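You operate a simulated robot arm through the tools that you are given. There is no shell and no other tool.

You run a simulated robot arm. Do the job below in one go: nothing can be reset, and whatever is moved stays where it is left.

JOB
Air the vessel: open test cock, stub cover and hand hole.
Fine: the cock first; slacken the square bolt and wing nut four to free the covers.

Only the result counts: the job must be done as asked and must still hold three seconds after the hand-in. Knocking over, shifting, dropping, spilling or breaking anything else fails it. A push-on lid holds only when it is set on centred and level and pressed home; a screw cap is set on level and turned clockwise until tight.

ROBOT AND FRAMES
A 7-joint arm with a two-finger gripper, fixed in place. Base frame: the origin is at the foot of the arm, x ahead of it, y to its left, z up. Lengths are in m, angles in degrees, forces in N, time in s.
With the tool pointing down near the work surface it reaches from about 0.1 to 0.68 m from the base axis. Its first joint turns from -166.0 to 166.0 degrees. Payload 2.94 kg.
The TCP is the grasp point between the finger pads, 0.03 m short of the fingertips. In the tool frame z runs along the fingers and y along their closing line. The gripper opens to 0.138 m. The gripper's body begins 0.109 m behind the TCP.
Orientation is that of the tool frame in the base frame, as [roll, pitch, yaw] about the fixed x, y, z axes, in that order (R = Rz(yaw) Ry(pitch) Rx(roll)). With the fingers straight down and closing along the base's y, the tool's x points along the base's -x, its y along +y and its z along -z.

CONTROLS
- The arm moves only by the tool drive_tool. Its argument "moves" is one flat list of numbers, 7 for each row, row after row: the shift along the base's x, y, z in units of 25 mm (1.0 is 25 mm), then the turn, a rotation vector about the base's x, y, z in units of 5 degrees (1.0 is 5 degrees), then the finger opening in m, from 0 to 0.138. In form: [tx, ty, tz, wx, wy, wz, gripper, tx, ty, tz, wx, wy, wz, gripper, ...]. A call has 1 to 20 rows; each row shifts and turns the commanded pose from where the row before left it. A call with a number of a shift or a turn outside -1 to 1 is refused whole. Each row takes 0.2 s and may step no farther than 0.05 m and 8.6 degrees from the row before; otherwise, or with a gripper value out of range, the whole call is refused. A pose out of reach is approached as far as the arm can. The call stops where the force on the tool passes 90 N (or 10 N more than at its start, if that is more) or the arm is blocked; 0.2 s more then pass. The fingers move at their own pace and stop on an object; they squeeze with about 22 N. The grip force told is the motor's: it shows also when the fingers shut on nothing. Time passes only in rows, and 0.2 s behind the last, so rows that do not move let the fingers close. It gives the time, the measured TCP pose, the force on the tool (base axes), the opening and the grip force at its end, in the units of the frame above (readings bear some noise), with the torque about the TCP (base axes, N m) and any sound that the robot's microphone picked up, and new pictures: "views" is both (left out), scene, wrist or none.
- Cameras (640 x 400 px; columns grow to the right, rows downward): "scene" is fixed at [0.0499, -0.6499, 1.7015]; the picture's right is [0.73, -0.69, 0.00], its down [-0.45, -0.48, -0.75] and it looks along [0.52, 0.55, -0.66] (base axes); focal length 288 px, centre (320, 200). "wrist" rides on the gripper at [0.071, 0.019, -0.146] in the tool frame; the picture's right is [-0.26, 0.96, 0.00], its down [-0.85, -0.23, -0.48] and it looks along [-0.46, -0.13, 0.88] (tool axes); focal length 280 px, centre (320, 200). There is no depth. A picture from a camera that has moved, and an enlarged one, comes with that camera's place and axes in the base frame and with its lens.
- lift_body(by): slides the trunk up (or, below 0, down) by that many m; the arm rides with it, the base frame stays. It gives what a move gives, with no picture.
- inspect(camera, box): a new picture of the part [left, top, right, bottom] of that camera's present view, enlarged. No time passes.
- finish_job(): hands the job in; it is judged then, once.

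Nothing tells you positions but the pictures and the camera data. Unless the task says otherwise, let go and move clear before handing in.

The tools are called after "Request:" as name(argument=value, ...) on one line, values as JSON. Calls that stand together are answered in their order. drive_tool: Moves the arm, as the interface text tells. Its arguments: {"type":"object","properties":{"moves":{"type":"array","items":{"type":"number"}},"views":{"type":"string","enum":["both","scene","wrist","none"]}},"required":["moves"]} The other tools are called the same way: lift_body (by) slides the trunk up or down; inspect (camera, box) takes an enlarged picture of a part of a camera's view; finish_job () hands the job in.

At the start:

```text
time: 0.0
tcp_pos: [0.2973, -0.1925, 1.4668]
tool_rot: [179.9, 0.0, -180.0]
ft_force: [-0.6, -0.3, 0.7]
torque: [0.02, -0.02, -0.03]
gripper_width: 0.1381
grip_force: 0.1
trunk travel left (down, up): [-0.425, 0.029]
```

scene: 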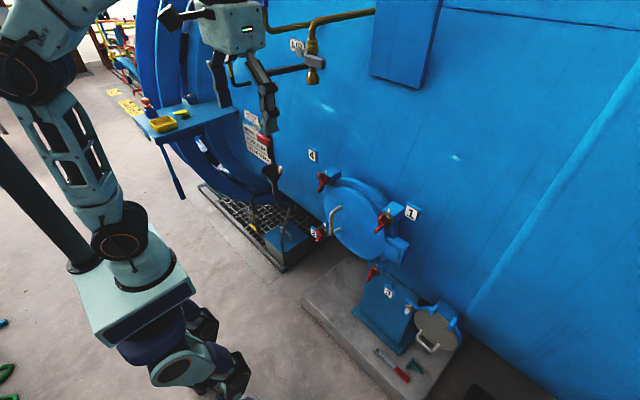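
wrist: 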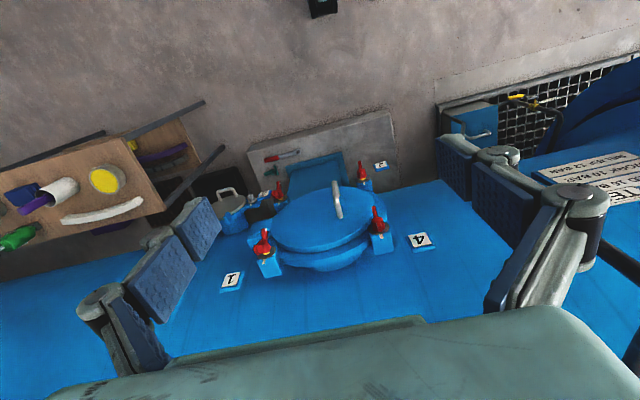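

I see a blue vessel wall with a hand hole cover held by red wing nuts numbered 1 to 4, a smaller stub with a cover low down, and brass piping with a valve tagged near the top. I'll take enlarged pictures before moving anything.

Request:
inspect(camera="scene", box=[220, 0, 420, 125])

Request:
inspect(camera="scene", box=[290, 140, 450, 270])

Request:
inspect(camera="scene", box=[330, 260, 490, 390])

Request:
inspect(camera="wrist", box=[200, 130, 460, 300])

Request:
inspect(camera="scene", box=[220, 90, 340, 270])

```text
3.20 times, centred on (320, 62) of scene
camera zoom: at [0.0499, -0.6499, 1.7015], right [0.73, -0.69, 0.0], down [-0.45, -0.48, -0.75], along [0.52, 0.55, -0.66], focal length 923 px, centre (320, 640)
```

zoom: 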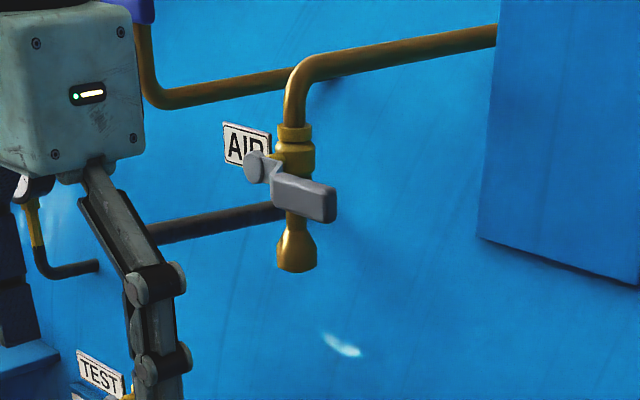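

```text
3.08 times, centred on (370, 205) of scene
camera zoom: at [0.0499, -0.6499, 1.7015], right [0.73, -0.69, 0.0], down [-0.45, -0.48, -0.75], along [0.52, 0.55, -0.66], focal length 887 px, centre (166, 185)
```

zoom: 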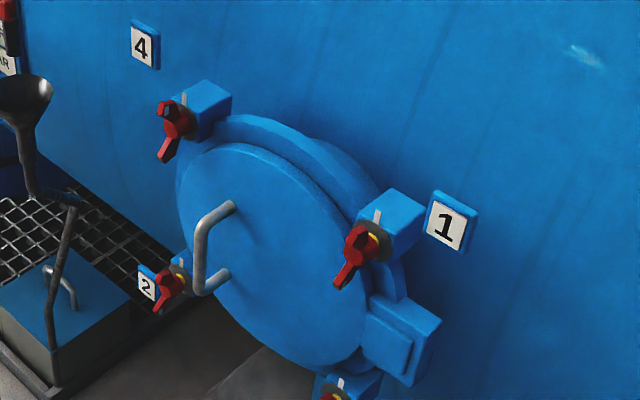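

```text
3.08 times, centred on (410, 325) of scene
camera zoom: at [0.0499, -0.6499, 1.7015], right [0.73, -0.69, 0.0], down [-0.45, -0.48, -0.75], along [0.52, 0.55, -0.66], focal length 887 px, centre (43, -185)
```

zoom: 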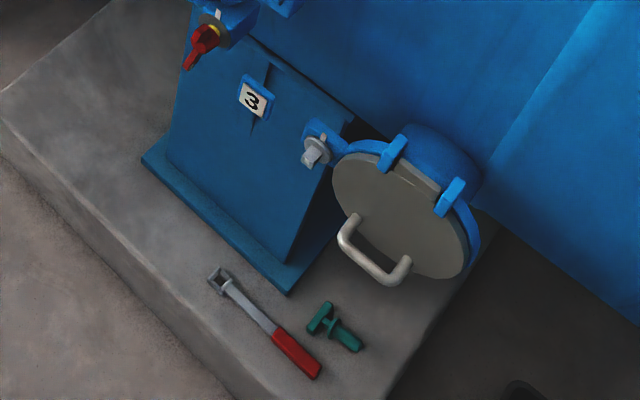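

```text
2.35 times, centred on (330, 215) of wrist
camera zoom: at [0.227, -0.1734, 1.6133], right [0.26, 0.96, 0.0], down [0.85, -0.23, 0.48], along [0.46, -0.13, -0.88], focal length 660 px, centre (296, 165)
```

zoom: 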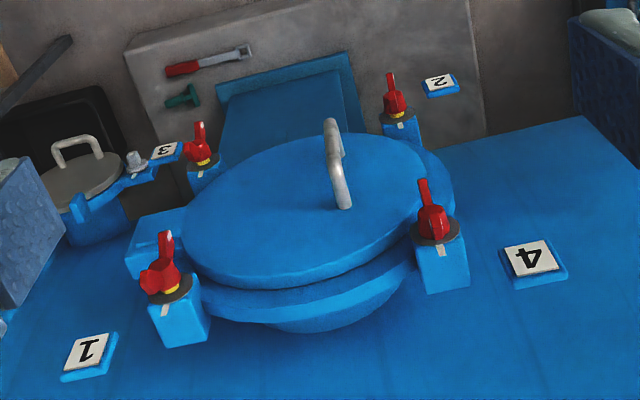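

```text
2.22 times, centred on (280, 180) of scene
camera zoom: at [0.0499, -0.6499, 1.7015], right [0.73, -0.69, 0.0], down [-0.45, -0.48, -0.75], along [0.52, 0.55, -0.66], focal length 641 px, centre (409, 244)
```

zoom: 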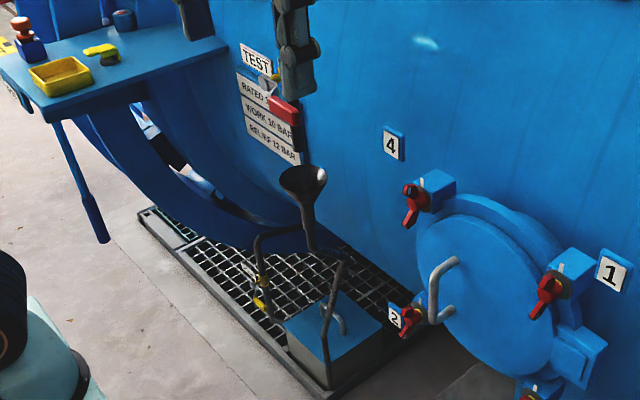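

The wall faces the arm at about x = 0.6. I place nut 4 near (0.53, -0.15, 1.18), the square bolt near (0.58, -0.50, 0.82) and the red TEST cock at the left. I'll tilt the tool forward in free air and move left to get a level look at the cock.

Request:
drive_tool(moves=[0, 0.8, -0.2, 0, -1, 0, 0.138, 0, 0.8, -0.2, 0, -1, 0, 0.138, 0, 0.8, -0.2, 0, -1, 0, 0.138, 0, 0.8, -0.2, 0, -1, 0, 0.138, 0, 0.8, -0.2, 0, -1, 0, 0.138, 0, 0.8, -0.2, 0, -1, 0, 0.138, 0, 0.8, -0.2, 0, -1, 0, 0.138, 0, 0.8, -0.2, 0, -1, 0, 0.138, 0, 0.8, -0.2, 0, -1, 0, 0.138], views="both")

```text
time: 0.8
tcp_pos: [0.338, -0.1469, 1.3936]
tool_rot: [177.2, 3.4, 179.7]
ft_force: [0.7, 0.1, 0.5]
torque: [0.03, 0.03, -0.02]
gripper_width: 0.138
grip_force: 0.0
trunk travel left (down, up): [-0.425, 0.029]
stopped in row 4: the arm was blocked; the commanded pose is now the measured one
camera wrist: at [0.2602, -0.135, 1.5349], right [0.27, 0.96, 0.06], down [0.82, -0.26, 0.51], along [0.51, -0.08, -0.86], focal length 280 px, centre (320, 200)
```

scene: 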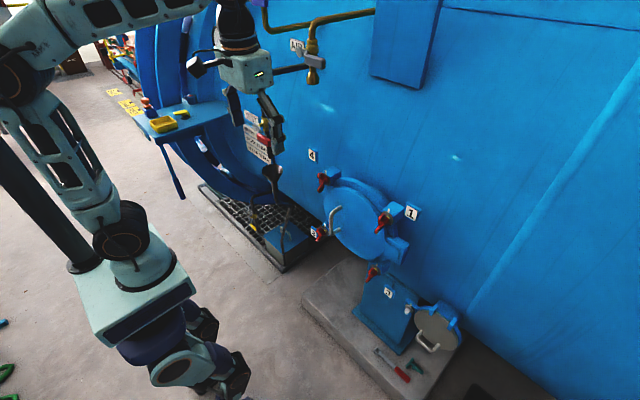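
wrist: 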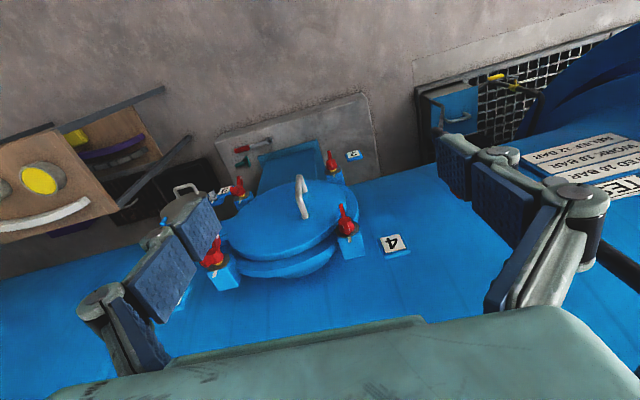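

The arm stopped with no contact force, which suggests a joint limit rather than a collision. I'll look closer at the arm before choosing another way.

Request:
inspect(camera="scene", box=[0, 0, 320, 200])

Request:
inspect(camera="scene", box=[0, 180, 320, 400])

```text
2.00 times, centred on (160, 100) of scene
camera zoom: at [0.0499, -0.6499, 1.7015], right [0.73, -0.69, 0.0], down [-0.45, -0.48, -0.75], along [0.52, 0.55, -0.66], focal length 577 px, centre (640, 400)
```

zoom: 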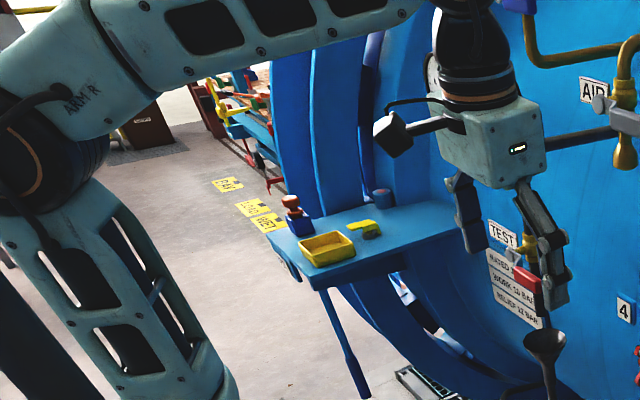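

```text
1.82 times, centred on (160, 290) of scene
camera zoom: at [0.0499, -0.6499, 1.7015], right [0.73, -0.69, 0.0], down [-0.45, -0.48, -0.75], along [0.52, 0.55, -0.66], focal length 524 px, centre (611, 36)
```

zoom: 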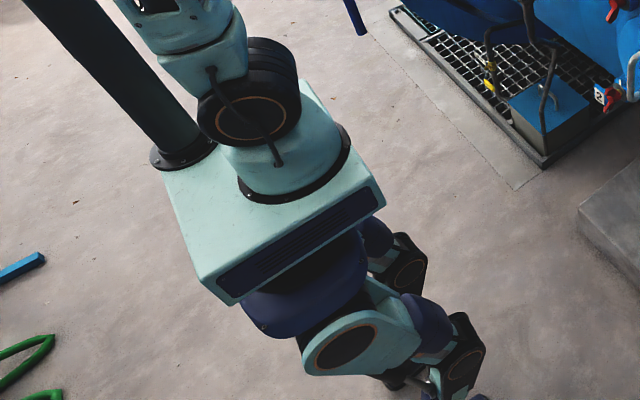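

Request:
drive_tool(moves=[0, 0, 0, 0, -0.6, 0, 0.138, 0, 0, 0, 0, -0.6, 0, 0.138, 0, 0, 0, 0, 0, 0, 0.138], views="none")

```text
time: 1.8
tcp_pos: [0.3499, -0.1488, 1.3712]
tool_rot: [176.2, 5.7, 179.5]
ft_force: [0.3, -0.4, -0.4]
torque: [-0.05, 0.03, -0.01]
gripper_width: 0.1378
grip_force: 0.1
trunk travel left (down, up): [-0.425, 0.029]
stopped in row 3: the arm was blocked; the commanded pose is now the measured one
```

The tilt is limited in this folded posture. I'll lower the tool in free air, well short of the wall at x = 0.35, and try the tilt again.

Request:
drive_tool(moves=[0, 0, -1, 0, 0, 0, 0.138, 0, 0, -1, 0, 0, 0, 0.138, 0, 0, -1, 0, 0, 0, 0.138, 0, 0, -1, 0, 0, 0, 0.138, 0, 0, -1, 0, 0, 0, 0.138], views="none")

Request:
drive_tool(moves=[0, 0, 0, 0, -0.6, 0, 0.138, 0, 0, 0, 0, -0.6, 0, 0.138, 0, 0, 0, 0, -0.6, 0, 0.138, 0, 0, 0, 0, 0, 0, 0.138], views="both")

```text
time: 3.0
tcp_pos: [0.3487, -0.1477, 1.2447]
tool_rot: [176.1, 5.6, 179.5]
ft_force: [0.2, 0.1, 0.1]
torque: [-0.01, -0.01, 0.01]
gripper_width: 0.138
grip_force: 0.1
trunk travel left (down, up): [-0.425, 0.029]
```

```text
time: 4.2
tcp_pos: [0.3525, -0.1495, 1.2124]
tool_rot: [174.9, 9.1, 179.4]
ft_force: [0.1, -0.4, 0.4]
torque: [0.04, 0.0, 0.0]
gripper_width: 0.1377
grip_force: 0.0
trunk travel left (down, up): [-0.425, 0.029]
stopped in row 4: the arm was blocked; the commanded pose is now the measured one
camera wrist: at [0.2606, -0.1427, 1.3442], right [0.26, 0.96, 0.13], down [0.76, -0.28, 0.58], along [0.59, -0.05, -0.8], focal length 280 px, centre (320, 200)
```

scene: 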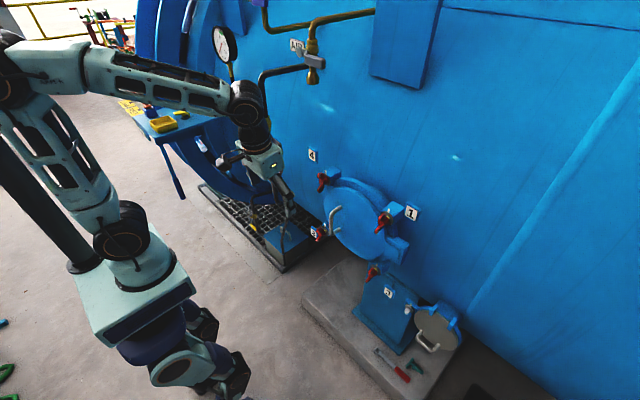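
wrist: 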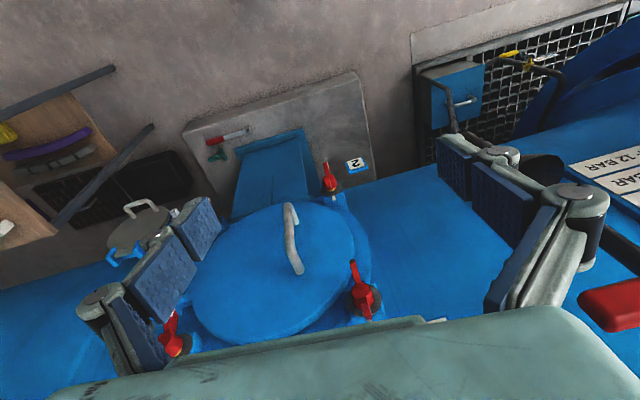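

Straight downward moves work, but the forward tilt does not. I suspect the wrist joint is close to its end in this yaw, so I'll back away a little and test turning the tool about the vertical.

Request:
drive_tool(moves=[-0.5, 0, 0.5, 0, 0, 1, 0.138, -0.5, 0, 0.5, 0, 0, 1, 0.138, -0.5, 0, 0.5, 0, 0, 1, 0.138, -0.5, 0, 0.5, 0, 0, 1, 0.138, 0, 0, 0, 0, 0, 0, 0.138], views="none")

```text
time: 5.6
tcp_pos: [0.3066, -0.1488, 1.2315]
tool_rot: [171.8, 4.3, -160.8]
ft_force: [0.5, -0.3, 0.5]
torque: [0.01, -0.01, 0.0]
gripper_width: 0.138
grip_force: 0.0
trunk travel left (down, up): [-0.425, 0.029]
stopped in row 5: the arm was blocked; the commanded pose is now the measured one
```

Request:
drive_tool(moves=[0, 0, 0, 0, 0, 0, 0.138, 0, 0, 0, 0, 0, 0, 0.138], views="none")

Request:
drive_tool(moves=[0, 0, 0, 0, 0, 1, 0.138, 0, 0, 0, 0, 0, 1, 0.138, 0, 0, 0, 0, 0, 1, 0.138, 0, 0, 0, 0, 0, 1, 0.138, 0, 0, 0, 0, 0, 0, 0.138], views="scene")

```text
time: 6.2
tcp_pos: [0.3062, -0.148, 1.2311]
tool_rot: [171.7, 4.3, -160.9]
ft_force: [0.5, -0.2, -0.2]
torque: [0.01, -0.01, -0.01]
gripper_width: 0.1378
grip_force: 0.1
trunk travel left (down, up): [-0.425, 0.029]
```

```text
time: 7.4
tcp_pos: [0.3048, -0.1486, 1.2357]
tool_rot: [172.0, 4.7, -140.7]
ft_force: [-0.6, -0.2, 0.4]
torque: [0.03, 0.01, -0.01]
gripper_width: 0.138
grip_force: 0.1
trunk travel left (down, up): [-0.425, 0.029]
```

scene: 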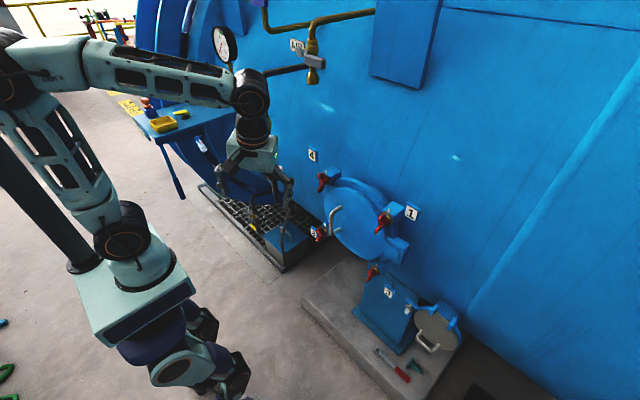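

Request:
drive_tool(moves=[0, 0, 0, 0.4, 0.8, 0, 0.138, 0, 0, 0, 0.4, 0.8, 0, 0.138, 0, 0, 0, 0, 0, 0, 0.138], views="none")

Request:
drive_tool(moves=[0, 0, 0, -0.4, -0.8, 0, 0.138, 0, 0, 0, -0.4, -0.8, 0, 0.138, 0, 0, 0, 0, 0, 0, 0.138], views="none")

Request:
drive_tool(moves=[0, 0, 0, -0.4, -0.8, 0, 0.138, 0, 0, 0, -0.4, -0.8, 0, 0.138, 0, 0, 0, 0, 0, 0, 0.138], views="none")

```text
time: 8.2
tcp_pos: [0.3065, -0.149, 1.2338]
tool_rot: [163.8, 1.0, -141.2]
ft_force: [-0.2, 0.1, -0.2]
torque: [0.02, 0.01, -0.02]
gripper_width: 0.138
grip_force: 0.0
trunk travel left (down, up): [-0.425, 0.029]
```

```text
time: 9.0
tcp_pos: [0.306, -0.1496, 1.2314]
tool_rot: [171.6, 4.4, -140.7]
ft_force: [-0.6, 0.2, -0.3]
torque: [-0.02, -0.01, -0.01]
gripper_width: 0.1379
grip_force: 0.1
trunk travel left (down, up): [-0.425, 0.029]
```

```text
time: 10.0
tcp_pos: [0.3087, -0.1489, 1.1953]
tool_rot: [174.6, 3.6, -140.4]
ft_force: [-0.9, 0.3, 0.3]
torque: [0.03, 0.04, -0.01]
gripper_width: 0.1379
grip_force: 0.0
trunk travel left (down, up): [-0.425, 0.029]
stopped in row 3: the arm was blocked; the commanded pose is now the measured one
```

The pattern fits a minimum wrist radius from the base axis with the upper arm upright. Moving lower and further out should let the tool tilt, so I'll go to free wall between nut 4 and the funnel, straightening the tool on the way.

Request:
drive_tool(moves=[0.6, 0.6, -0.375, -0.16, 0, -1, 0.08, 0.6, 0.6, -0.375, -0.16, 0, -1, 0.08, 0.6, 0.6, -0.375, -0.16, 0, -1, 0.08, 0.6, 0.6, -0.375, -0.16, 0, -1, 0.08, 0.6, 0.6, -0.375, -0.16, 0, -1, 0.08, 0.6, 0.6, -0.375, -0.16, 0, -1, 0.08, 0.6, 0.6, -0.375, -0.16, 0, -1, 0.08, 0.6, 0.6, -0.375, -0.16, 0, -1, 0.08], views="both")

```text
time: 11.8
tcp_pos: [0.4186, -0.0332, 1.1245]
tool_rot: [-179.3, 1.6, 179.7]
ft_force: [-38.1, -17.0, 10.1]
torque: [2.87, -5.26, 1.39]
gripper_width: 0.08
grip_force: 0.1
trunk travel left (down, up): [-0.425, 0.029]
camera wrist: at [0.3449, -0.0124, 1.2673], right [0.27, 0.96, 0.0], down [0.83, -0.23, 0.5], along [0.48, -0.14, -0.86], focal length 280 px, centre (320, 200)
```

scene: 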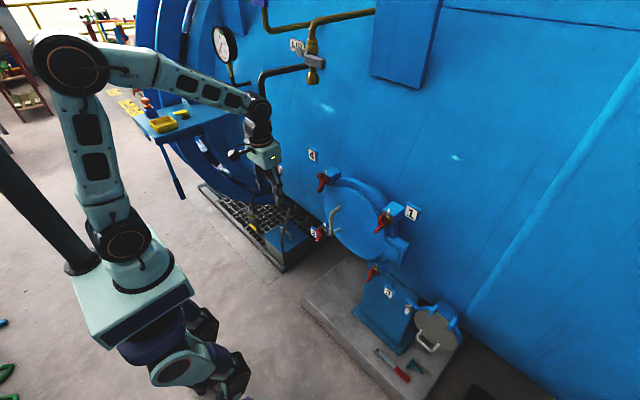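
wrist: 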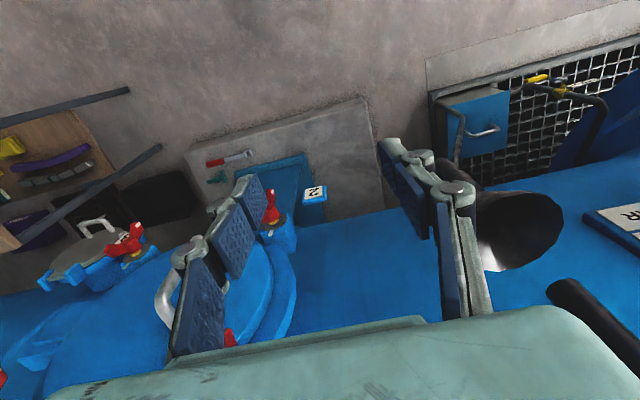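

The force reading shows the hand body touching something on its right front, probably the test cock handle or its pipe. I'll back straight off the way I came.

Request:
drive_tool(moves=[-0.6, -0.6, 0.1, 0, 0, 0, 0.08, -0.8, -0.6, 0, 0, 0, 0, 0.08, 0, 0, 0, 0, 0, 0, 0.08], views="both")

```text
time: 12.6
tcp_pos: [0.3907, -0.0593, 1.1247]
tool_rot: [-179.3, 1.7, 179.8]
ft_force: [-0.4, -0.8, 0.4]
torque: [0.03, 0.01, -0.01]
gripper_width: 0.08
grip_force: 0.0
trunk travel left (down, up): [-0.425, 0.029]
camera wrist: at [0.3178, -0.0383, 1.2677], right [0.27, 0.96, 0.0], down [0.83, -0.23, 0.5], along [0.48, -0.14, -0.86], focal length 280 px, centre (320, 200)
```

scene: 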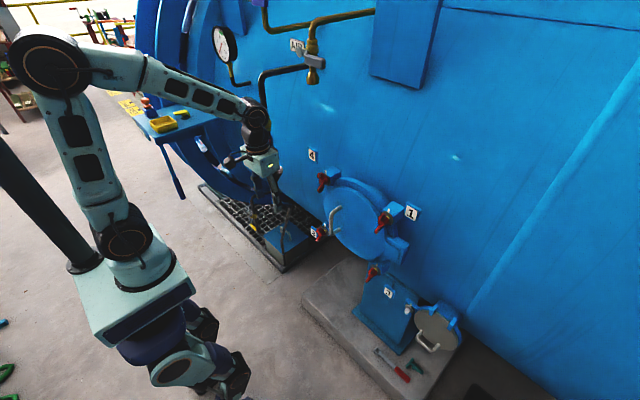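
wrist: 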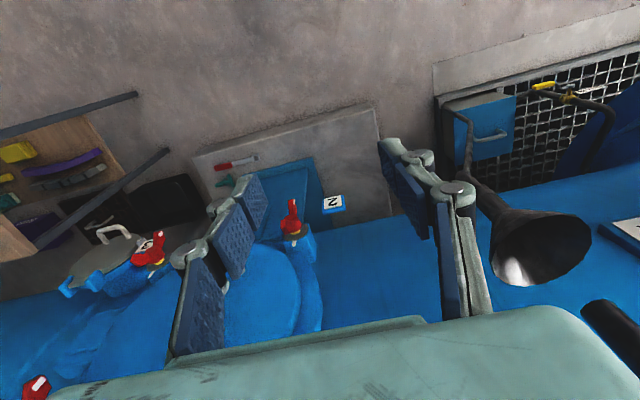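

The red handle sticks out from the wall to about (0.43, -0.02, 1.29), so I touched it. I'll check whether it moved.

Request:
inspect(camera="scene", box=[220, 90, 340, 190])

Request:
inspect(camera="wrist", box=[440, 150, 640, 400])

```text
4.00 times, centred on (280, 140) of scene
camera zoom: at [0.0499, -0.6499, 1.7015], right [0.73, -0.69, 0.0], down [-0.45, -0.48, -0.75], along [0.52, 0.55, -0.66], focal length 1153 px, centre (480, 440)
```

zoom: 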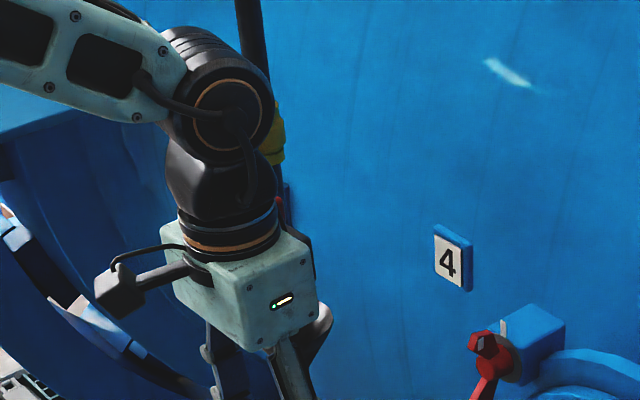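

```text
1.60 times, centred on (540, 275) of wrist
camera zoom: at [0.3178, -0.0383, 1.2677], right [0.27, 0.96, 0.0], down [0.83, -0.23, 0.5], along [0.48, -0.14, -0.86], focal length 449 px, centre (-32, 80)
```

zoom: 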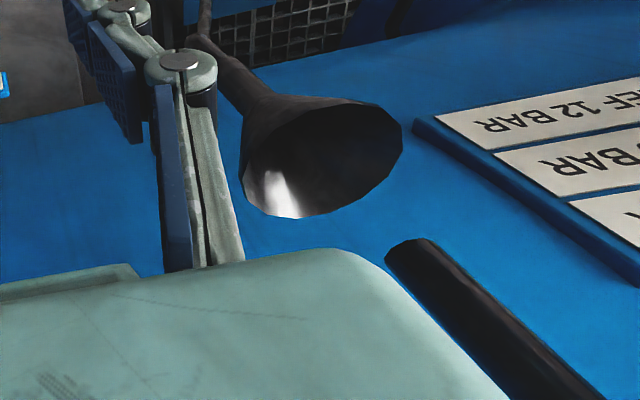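

Request:
drive_tool(moves=[-0.2, -1, 0.5, 0, 0, 0, 0.08, -0.2, -1, 0.5, 0, 0, 0, 0.08, 0, -1, 0.5, 0, 0, 0, 0.08, 0, -1, 0.5, 0, 0, 0, 0.08, 0, -1, 0.5, 0, 0, 0, 0.08, 0, -1, 0.5, 0, 0, 0, 0.08, 0, -1, 0.5, 0, 0, 0, 0.08], views="both")

Request:
inspect(camera="scene", box=[200, 40, 360, 190])

```text
time: 14.2
tcp_pos: [0.3817, -0.2342, 1.2117]
tool_rot: [-179.4, 1.6, 179.7]
ft_force: [-0.6, -0.4, 0.3]
torque: [0.01, -0.01, -0.03]
gripper_width: 0.0798
grip_force: 0.0
trunk travel left (down, up): [-0.425, 0.029]
camera wrist: at [0.3079, -0.2126, 1.355], right [0.27, 0.96, 0.0], down [0.83, -0.23, 0.5], along [0.48, -0.14, -0.86], focal length 280 px, centre (320, 200)
```

scene: 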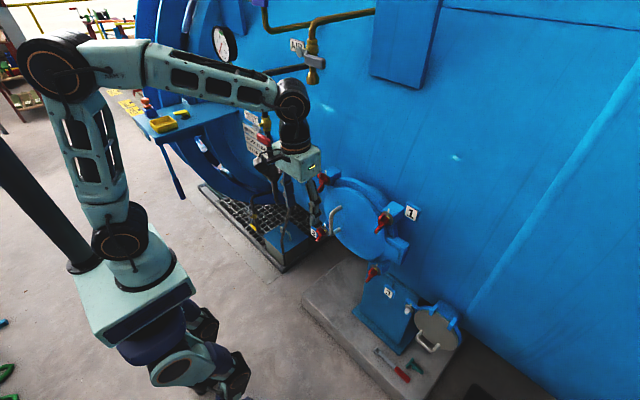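
wrist: 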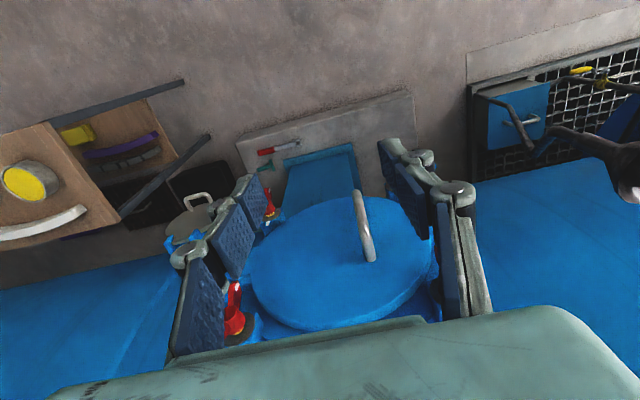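

```text
2.67 times, centred on (280, 115) of scene
camera zoom: at [0.0499, -0.6499, 1.7015], right [0.73, -0.69, 0.0], down [-0.45, -0.48, -0.75], along [0.52, 0.55, -0.66], focal length 769 px, centre (427, 427)
```

zoom: 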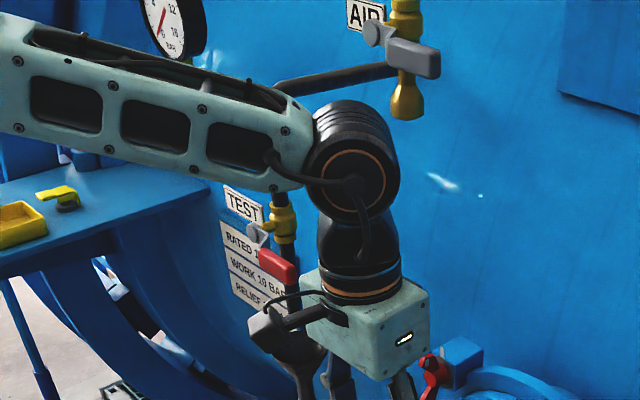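

The cock's red lever lies level, pointing right from its pivot across a vertical pipe, which reads as closed, and it looks unmoved by the touch. I'll lower in front of the hand hole, where there is room, and tilt forward there.

Request:
drive_tool(moves=[0, 0, -0.9, 0, 0, 0, 0.08, 0, 0, -0.9, 0, 0, 0, 0.08, 0, 0, -0.9, 0, 0, 0, 0.08, 0, 0, -0.9, 0, 0, 0, 0.08, 0, 0, -0.9, 0, 0, 0, 0.08, 0, 0, 0, 0, -1, 0, 0.08, 0, 0, 0, 0, -1, 0, 0.08, 0, 0, 0, 0, -1, 0, 0.08, 0, 0, 0, 0, -1, 0, 0.08, 0, 0, 0, 0, -1, 0, 0.08, 0, 0, 0, 0, -1, 0, 0.08, 0, 0, 0, 0, -1, 0, 0.08, 0, 0, 0, 0, -1, 0, 0.08, 0, 0, 0, 0, -1, 0, 0.08, 0, 0, 0, 0, -1, 0, 0.08], views="both")

```text
time: 17.4
tcp_pos: [0.3818, -0.2344, 1.099]
tool_rot: [-179.4, 51.7, 179.7]
ft_force: [-0.2, -0.4, 0.2]
torque: [0.0, -0.03, 0.03]
gripper_width: 0.0801
grip_force: 0.1
trunk travel left (down, up): [-0.425, 0.029]
camera wrist: at [0.2256, -0.2135, 1.1333], right [0.17, 0.96, 0.2], down [0.15, -0.23, 0.96], along [0.97, -0.14, -0.18], focal length 280 px, centre (320, 200)
```

scene: 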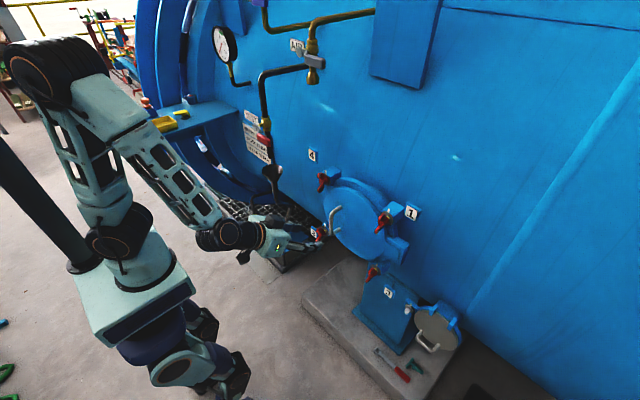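
wrist: 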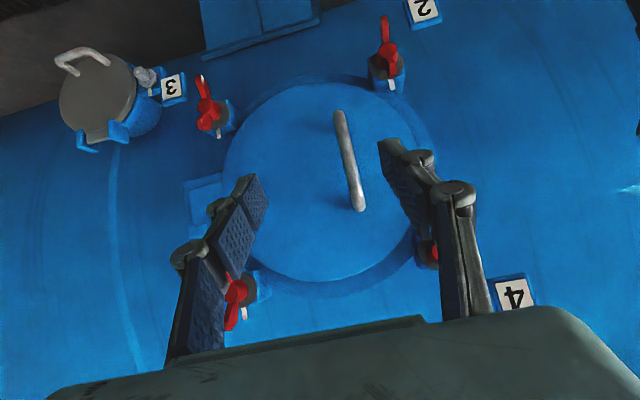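

The tilt works here. I'll take close looks at the cock, the nuts and the stub from both cameras.

Request:
inspect(camera="scene", box=[220, 30, 340, 210])

Request:
inspect(camera="scene", box=[235, 95, 295, 145])

Request:
inspect(camera="wrist", box=[40, 30, 260, 170])

Request:
inspect(camera="wrist", box=[170, 0, 450, 330])

```text
2.22 times, centred on (280, 120) of scene
camera zoom: at [0.0499, -0.6499, 1.7015], right [0.73, -0.69, 0.0], down [-0.45, -0.48, -0.75], along [0.52, 0.55, -0.66], focal length 641 px, centre (409, 378)
```

zoom: 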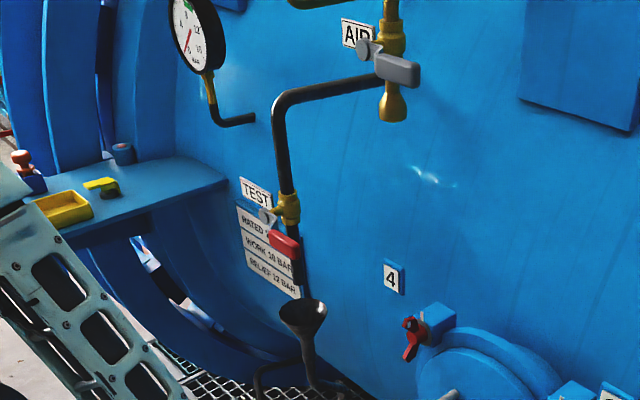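

```text
8.00 times, centred on (265, 120) of scene
camera zoom: at [0.0499, -0.6499, 1.7015], right [0.73, -0.69, 0.0], down [-0.45, -0.48, -0.75], along [0.52, 0.55, -0.66], focal length 2306 px, centre (760, 840)
```

zoom: 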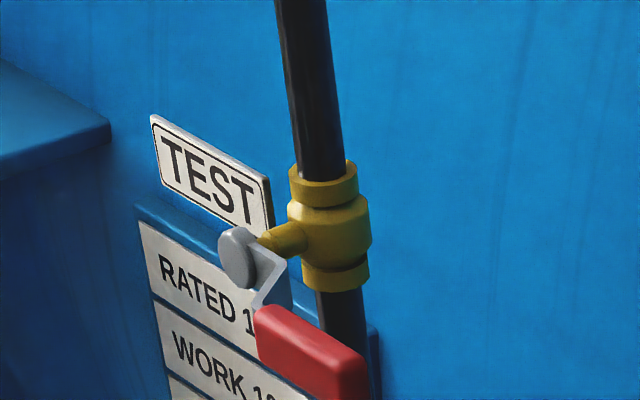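

```text
2.86 times, centred on (150, 100) of wrist
camera zoom: at [0.2256, -0.2135, 1.1333], right [0.17, 0.96, 0.2], down [0.15, -0.23, 0.96], along [0.97, -0.14, -0.18], focal length 801 px, centre (806, 486)
```

zoom: 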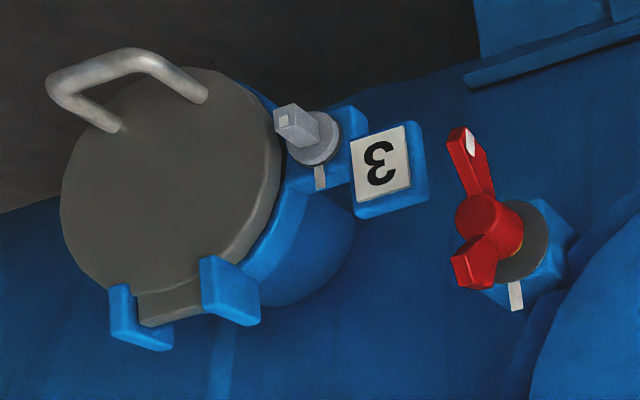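

```text
1.21 times, centred on (310, 165) of wrist
camera zoom: at [0.2256, -0.2135, 1.1333], right [0.17, 0.96, 0.2], down [0.15, -0.23, 0.96], along [0.97, -0.14, -0.18], focal length 340 px, centre (332, 242)
```

zoom: 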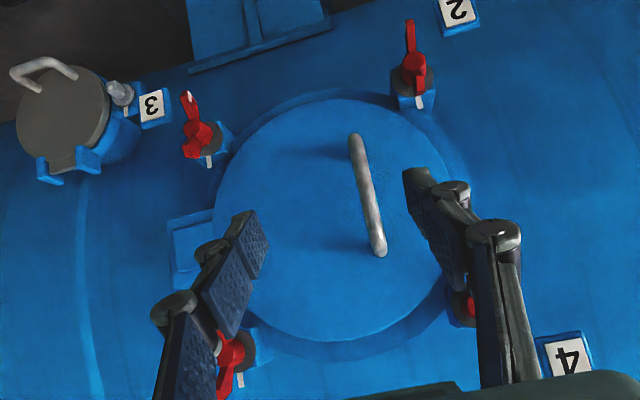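

Request:
drive_tool(moves=[0, 1, 0, 0, -1, 0, 0.08, 0, 1, 0, 0, -1, 0, 0.08, 0, 1, 0, 0, -1, 0, 0.08, 0, 1, 0, 0, -1, 0, 0.08, 0, 1, 0, 0, 0, 1, 0.08, 0, 1, 0, 0, 0, 1, 0.08, 0, 0, 0, 0, 0, 1, 0.08, 0, 0, 0, 0, 0, 1, 0.08], views="both")

```text
time: 19.2
tcp_pos: [0.4398, -0.176, 1.1094]
tool_rot: [-179.8, 71.5, -160.4]
ft_force: [0.1, 0.3, -0.1]
torque: [0.01, 0.01, -0.01]
gripper_width: 0.08
grip_force: 0.0
out of reach, approached as far as the arm can: row 1, 2, 3, 4
trunk travel left (down, up): [-0.425, 0.029]
camera wrist: at [0.2823, -0.2111, 1.0865], right [-0.24, 0.94, 0.25], down [-0.1, -0.28, 0.96], along [0.97, 0.21, 0.16], focal length 280 px, centre (320, 200)
```

scene: 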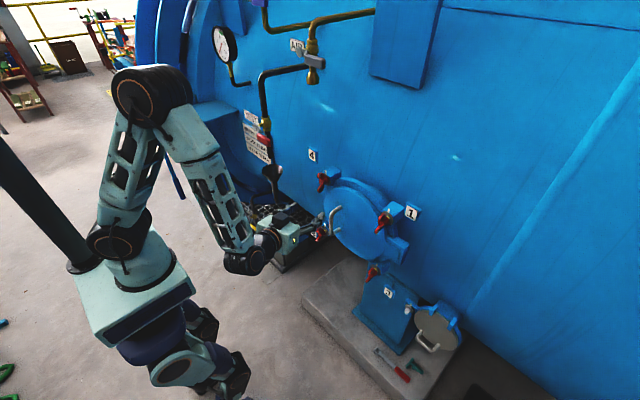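
wrist: 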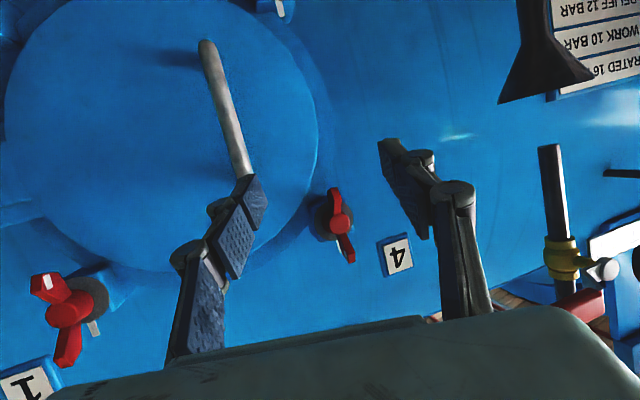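

Request:
inspect(camera="wrist", box=[480, 60, 640, 340])

Request:
inspect(camera="wrist", box=[290, 160, 430, 290])

Request:
inspect(camera="wrist", box=[0, 240, 140, 400])

```text
1.43 times, centred on (560, 200) of wrist
camera zoom: at [0.2823, -0.2111, 1.0865], right [-0.24, 0.94, 0.25], down [-0.1, -0.28, 0.96], along [0.97, 0.21, 0.16], focal length 401 px, centre (-23, 200)
```

zoom: 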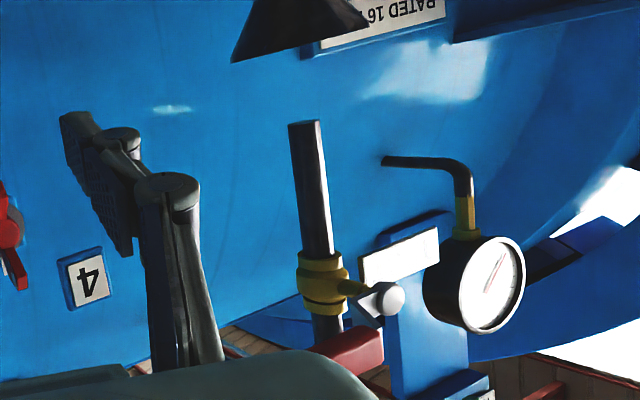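

```text
3.08 times, centred on (360, 225) of wrist
camera zoom: at [0.2823, -0.2111, 1.0865], right [-0.24, 0.94, 0.25], down [-0.1, -0.28, 0.96], along [0.97, 0.21, 0.16], focal length 863 px, centre (197, 123)
```

zoom: 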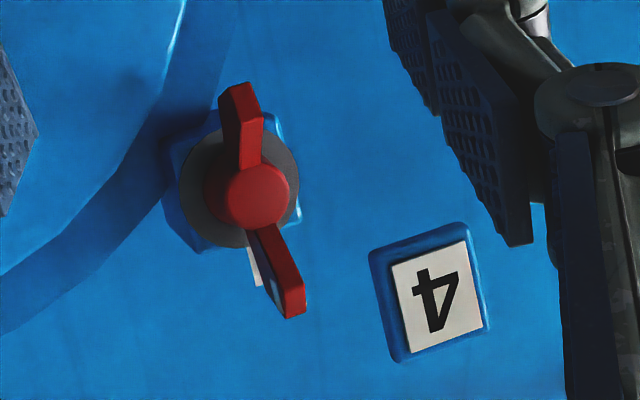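

```text
2.50 times, centred on (70, 320) of wrist
camera zoom: at [0.2823, -0.2111, 1.0865], right [-0.24, 0.94, 0.25], down [-0.1, -0.28, 0.96], along [0.97, 0.21, 0.16], focal length 701 px, centre (945, -100)
```

zoom: 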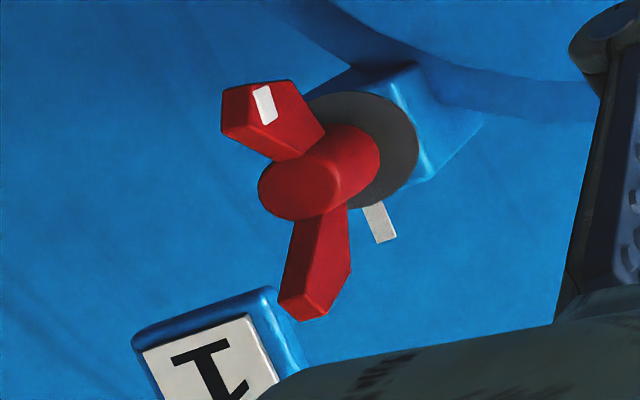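

From two views I put the cock's pivot at about (0.47, 0.08, 1.26), with its red grip running from y = 0.05 to 0.005 at z ≈ 1.27. The level lever must swing about the x axis to line up with the pipe. I'll go back to tool-down with the fingers shut, and come at the lever from above.

Request:
drive_tool(moves=[-0.58, -0.58, -0.1, 0, 0, -1, 0.08, -0.58, -0.58, -0.1, 0, 0, -1, 0.08, -0.58, -0.58, -0.1, 0, 0, -1, 0.08, -0.58, -0.58, -0.1, 0, 0, -1, 0.08, 0, 0, 0, 0, 1, 0, 0.04, 0, 0, 0, 0, 1, 0, 0.04, 0, 0, 0, 0, 1, 0, 0.04, 0, 0, 0, 0, 1, 0, 0.04, 0, 0, 0, 0, 1, 0, 0, 0, 0, 0, 0, 1, 0, 0, 0, 0, 0, 0, 1, 0, 0, 0, 0, 0, 0, 1, 0, 0, 0, 0, 0, 0, 1, 0, 0, 0, 0, 0, 0, 1, 0, 0, 0, 0, 0, 0, 1, 0, 0, 0, 0, 0, 0, 1, 0, 0, 0, 0, 0, 0, 1, 0, 0, 0, 0, 0, 0, 1, 0, 0], views="scene")

```text
time: 23.0
tcp_pos: [0.3877, -0.2509, 1.0964]
tool_rot: [-179.4, 1.5, 179.9]
ft_force: [0.2, 0.0, 0.4]
torque: [-0.02, 0.01, -0.01]
gripper_width: 0.0002
grip_force: 21.8
out of reach, approached as far as the arm can: row 3, 4
trunk travel left (down, up): [-0.425, 0.029]
```

scene: 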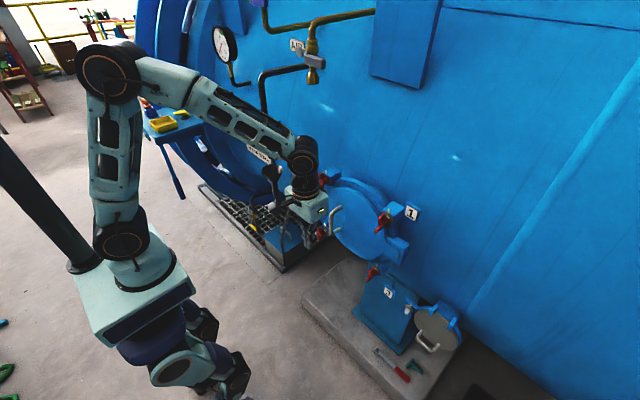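

Request:
drive_tool(moves=[0, 0.98, 0.38, 0, 0, 0, 0, 0, 0.98, 0.38, 0, 0, 0, 0, 0, 0.98, 0.38, 0, 0, 0, 0, 0, 0.98, 0.38, 0, 0, 0, 0, 0, 0.98, 0.38, 0, 0, 0, 0, 0, 0.98, 0.38, 0, 0, 0, 0, 0, 0.98, 0.38, 0, 0, 0, 0, 0, 0.98, 0.38, 0, 0, 0, 0, 0, 0.98, 0.38, 0, 0, 0, 0, 0, 0.98, 0.38, 0, 0, 0, 0, 0, 0.98, 0.38, 0, 0, 0, 0, 0, 0, 0.9, 0, 0, 0, 0, 0, 0, 0.9, 0, 0, 0, 0, 0, 0, 0.9, 0, 0, 0, 0, 0, 0, 0.9, 0, 0, 0, 0, 0, 0, 0.9, 0, 0, 0, 0, 0, 0, 0.9, 0, 0, 0, 0, 0, 0, 0.9, 0, 0, 0, 0, 0, 0, 0, 0, 0, 0, 0], views="both")

```text
time: 27.0
tcp_pos: [0.389, 0.0195, 1.3587]
tool_rot: [-179.3, 1.6, 179.8]
ft_force: [0.8, 0.2, 0.0]
torque: [0.03, 0.0, 0.01]
gripper_width: 0.0
grip_force: 22.1
trunk travel left (down, up): [-0.425, 0.029]
camera wrist: at [0.3148, 0.0392, 1.502], right [0.26, 0.96, 0.0], down [0.83, -0.23, 0.5], along [0.48, -0.14, -0.86], focal length 280 px, centre (320, 200)
```

scene: 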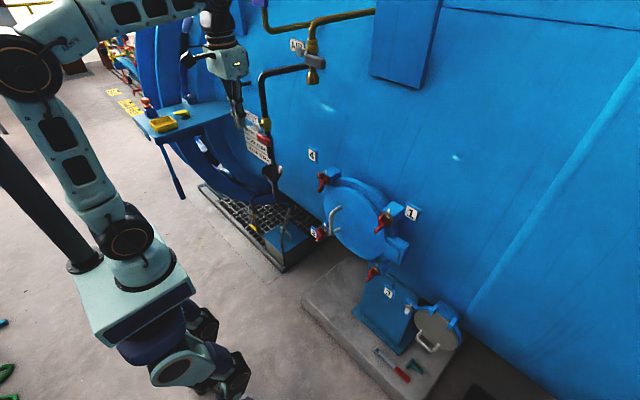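
wrist: 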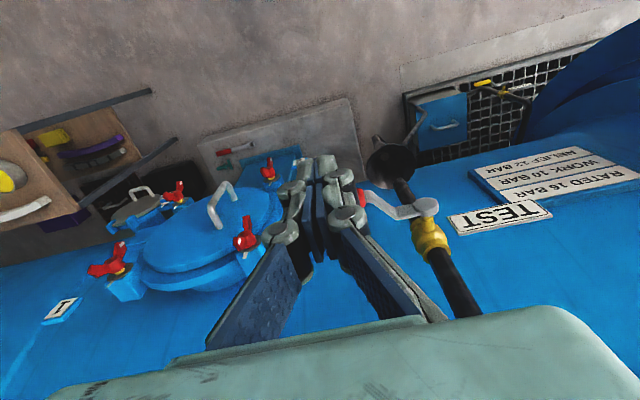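

Request:
inspect(camera="wrist", box=[280, 130, 480, 330])

Request:
inspect(camera="scene", box=[200, 40, 340, 170])

```text
2.00 times, centred on (380, 230) of wrist
camera zoom: at [0.3148, 0.0392, 1.502], right [0.26, 0.96, 0.0], down [0.83, -0.23, 0.5], along [0.48, -0.14, -0.86], focal length 561 px, centre (200, 140)
```

zoom: 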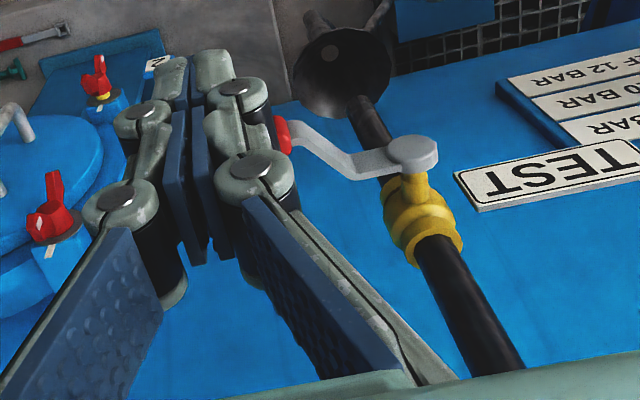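

```text
3.08 times, centred on (270, 105) of scene
camera zoom: at [0.0499, -0.6499, 1.7015], right [0.73, -0.69, 0.0], down [-0.45, -0.48, -0.75], along [0.52, 0.55, -0.66], focal length 887 px, centre (474, 492)
```

zoom: 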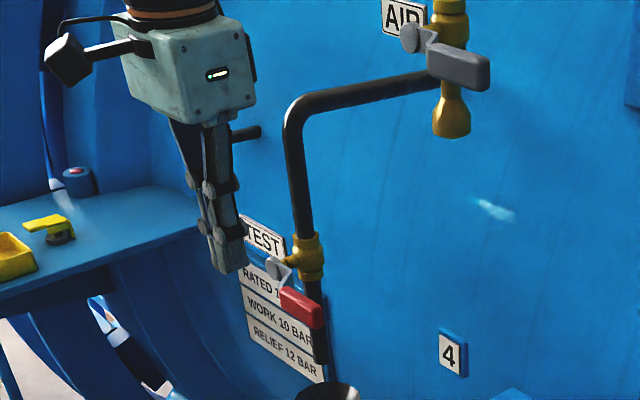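

The top view puts the pivot at about (y 0.10, z 1.27), with the grip centred at (0.452, 0.02, 1.27). I'll bring the shut fingertips over the grip's outer part.

Request:
drive_tool(moves=[0.8, -0.1, 0, 0, 0, 0, 0, 0.8, -0.1, 0, 0, 0, 0, 0, 0.76, -0.1, 0, 0, 0, 0, 0, 0, 0, -0.6, 0, 0, 0, 0, 0, 0, -0.6, 0, 0, 0, 0, 0, 0, 0, 0, 0, 0, 0], views="both")

Request:
inspect(camera="scene", box=[220, 60, 320, 170])

Request:
inspect(camera="wrist", box=[240, 130, 480, 330])

```text
time: 28.4
tcp_pos: [0.4475, 0.0103, 1.3291]
tool_rot: [-179.2, 1.7, 179.8]
ft_force: [-0.8, -0.8, -0.2]
torque: [0.02, -0.02, 0.04]
gripper_width: 0.0
grip_force: 22.1
trunk travel left (down, up): [-0.425, 0.029]
camera wrist: at [0.374, 0.0311, 1.472], right [0.27, 0.96, 0.0], down [0.83, -0.23, 0.5], along [0.48, -0.14, -0.86], focal length 280 px, centre (320, 200)
```

scene: 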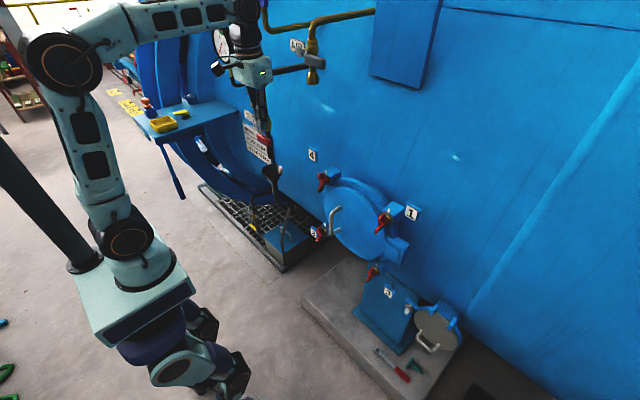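
wrist: 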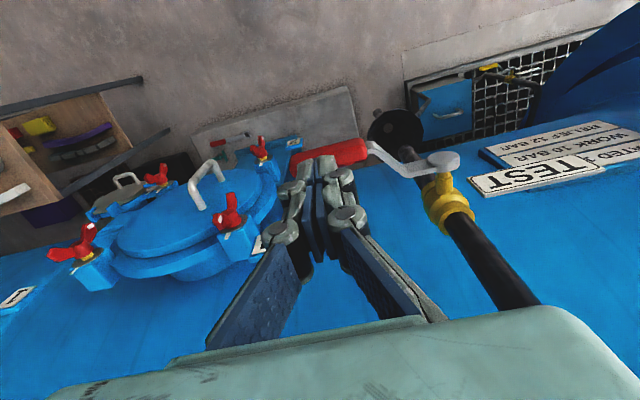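

```text
3.64 times, centred on (270, 115) of scene
camera zoom: at [0.0499, -0.6499, 1.7015], right [0.73, -0.69, 0.0], down [-0.45, -0.48, -0.75], along [0.52, 0.55, -0.66], focal length 1048 px, centre (502, 509)
```

zoom: 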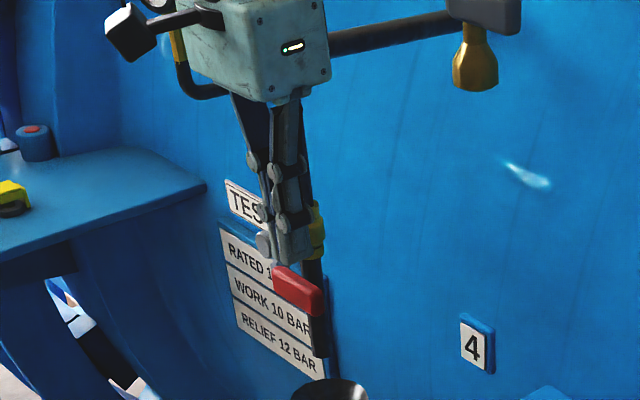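

```text
2.00 times, centred on (360, 230) of wrist
camera zoom: at [0.374, 0.0311, 1.472], right [0.27, 0.96, 0.0], down [0.83, -0.23, 0.5], along [0.48, -0.14, -0.86], focal length 561 px, centre (240, 140)
```

zoom: 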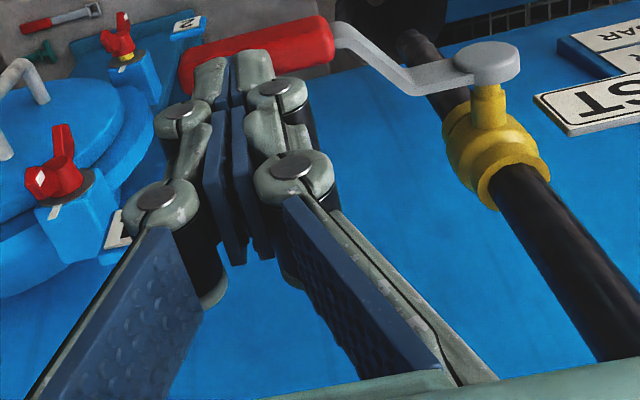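

The grip runs from y = -0.013 to 0.044 and my shut fingertips sit right over it. I'll press down gently a few degrees and watch the force.

Request:
drive_tool(moves=[0, 0, -0.4, 0, 0, 0, 0, 0, 0, -0.4, 0, 0, 0, 0, 0, 0, -0.3, 0, 0, 0, 0, 0, 0, -0.3, 0, 0, 0, 0, 0, 0, 0, 0, 0, 0, 0], views="both")

Request:
inspect(camera="scene", box=[220, 60, 320, 170])

```text
time: 29.6
tcp_pos: [0.4474, 0.0094, 1.3065]
tool_rot: [-179.3, 3.6, 179.8]
ft_force: [7.2, -1.3, 86.8]
torque: [0.13, 0.0, 0.05]
gripper_width: 0.006
grip_force: 28.2
trunk travel left (down, up): [-0.425, 0.029]
camera wrist: at [0.3684, 0.0307, 1.4474], right [0.27, 0.96, 0.01], down [0.82, -0.23, 0.53], along [0.51, -0.14, -0.85], focal length 280 px, centre (320, 200)
```

scene: 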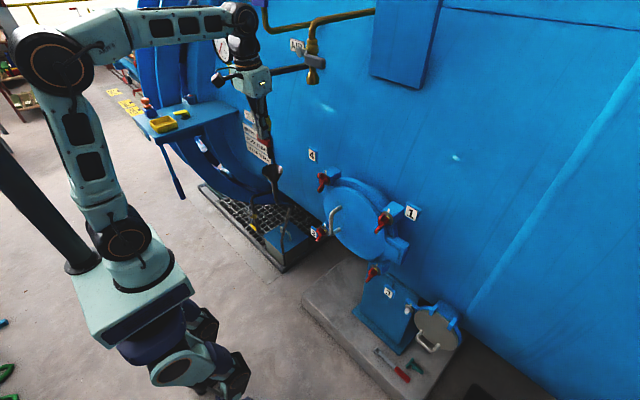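
wrist: 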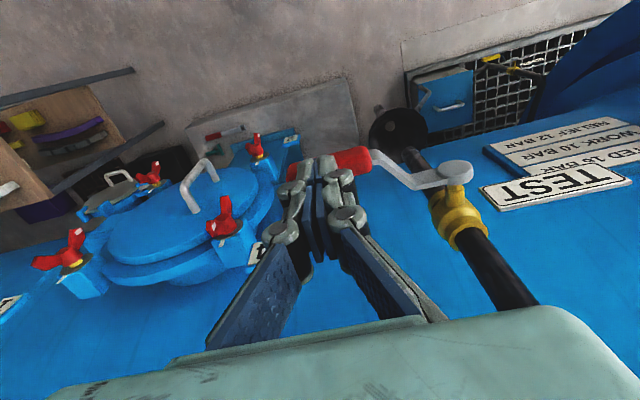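

```text
3.64 times, centred on (270, 115) of scene
camera zoom: at [0.0499, -0.6499, 1.7015], right [0.73, -0.69, 0.0], down [-0.45, -0.48, -0.75], along [0.52, 0.55, -0.66], focal length 1048 px, centre (502, 509)
```

zoom: 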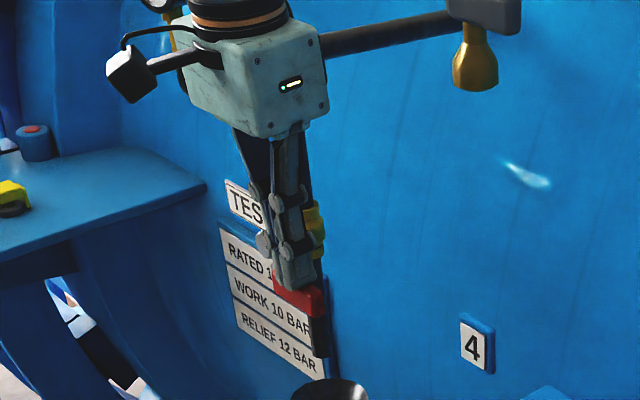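

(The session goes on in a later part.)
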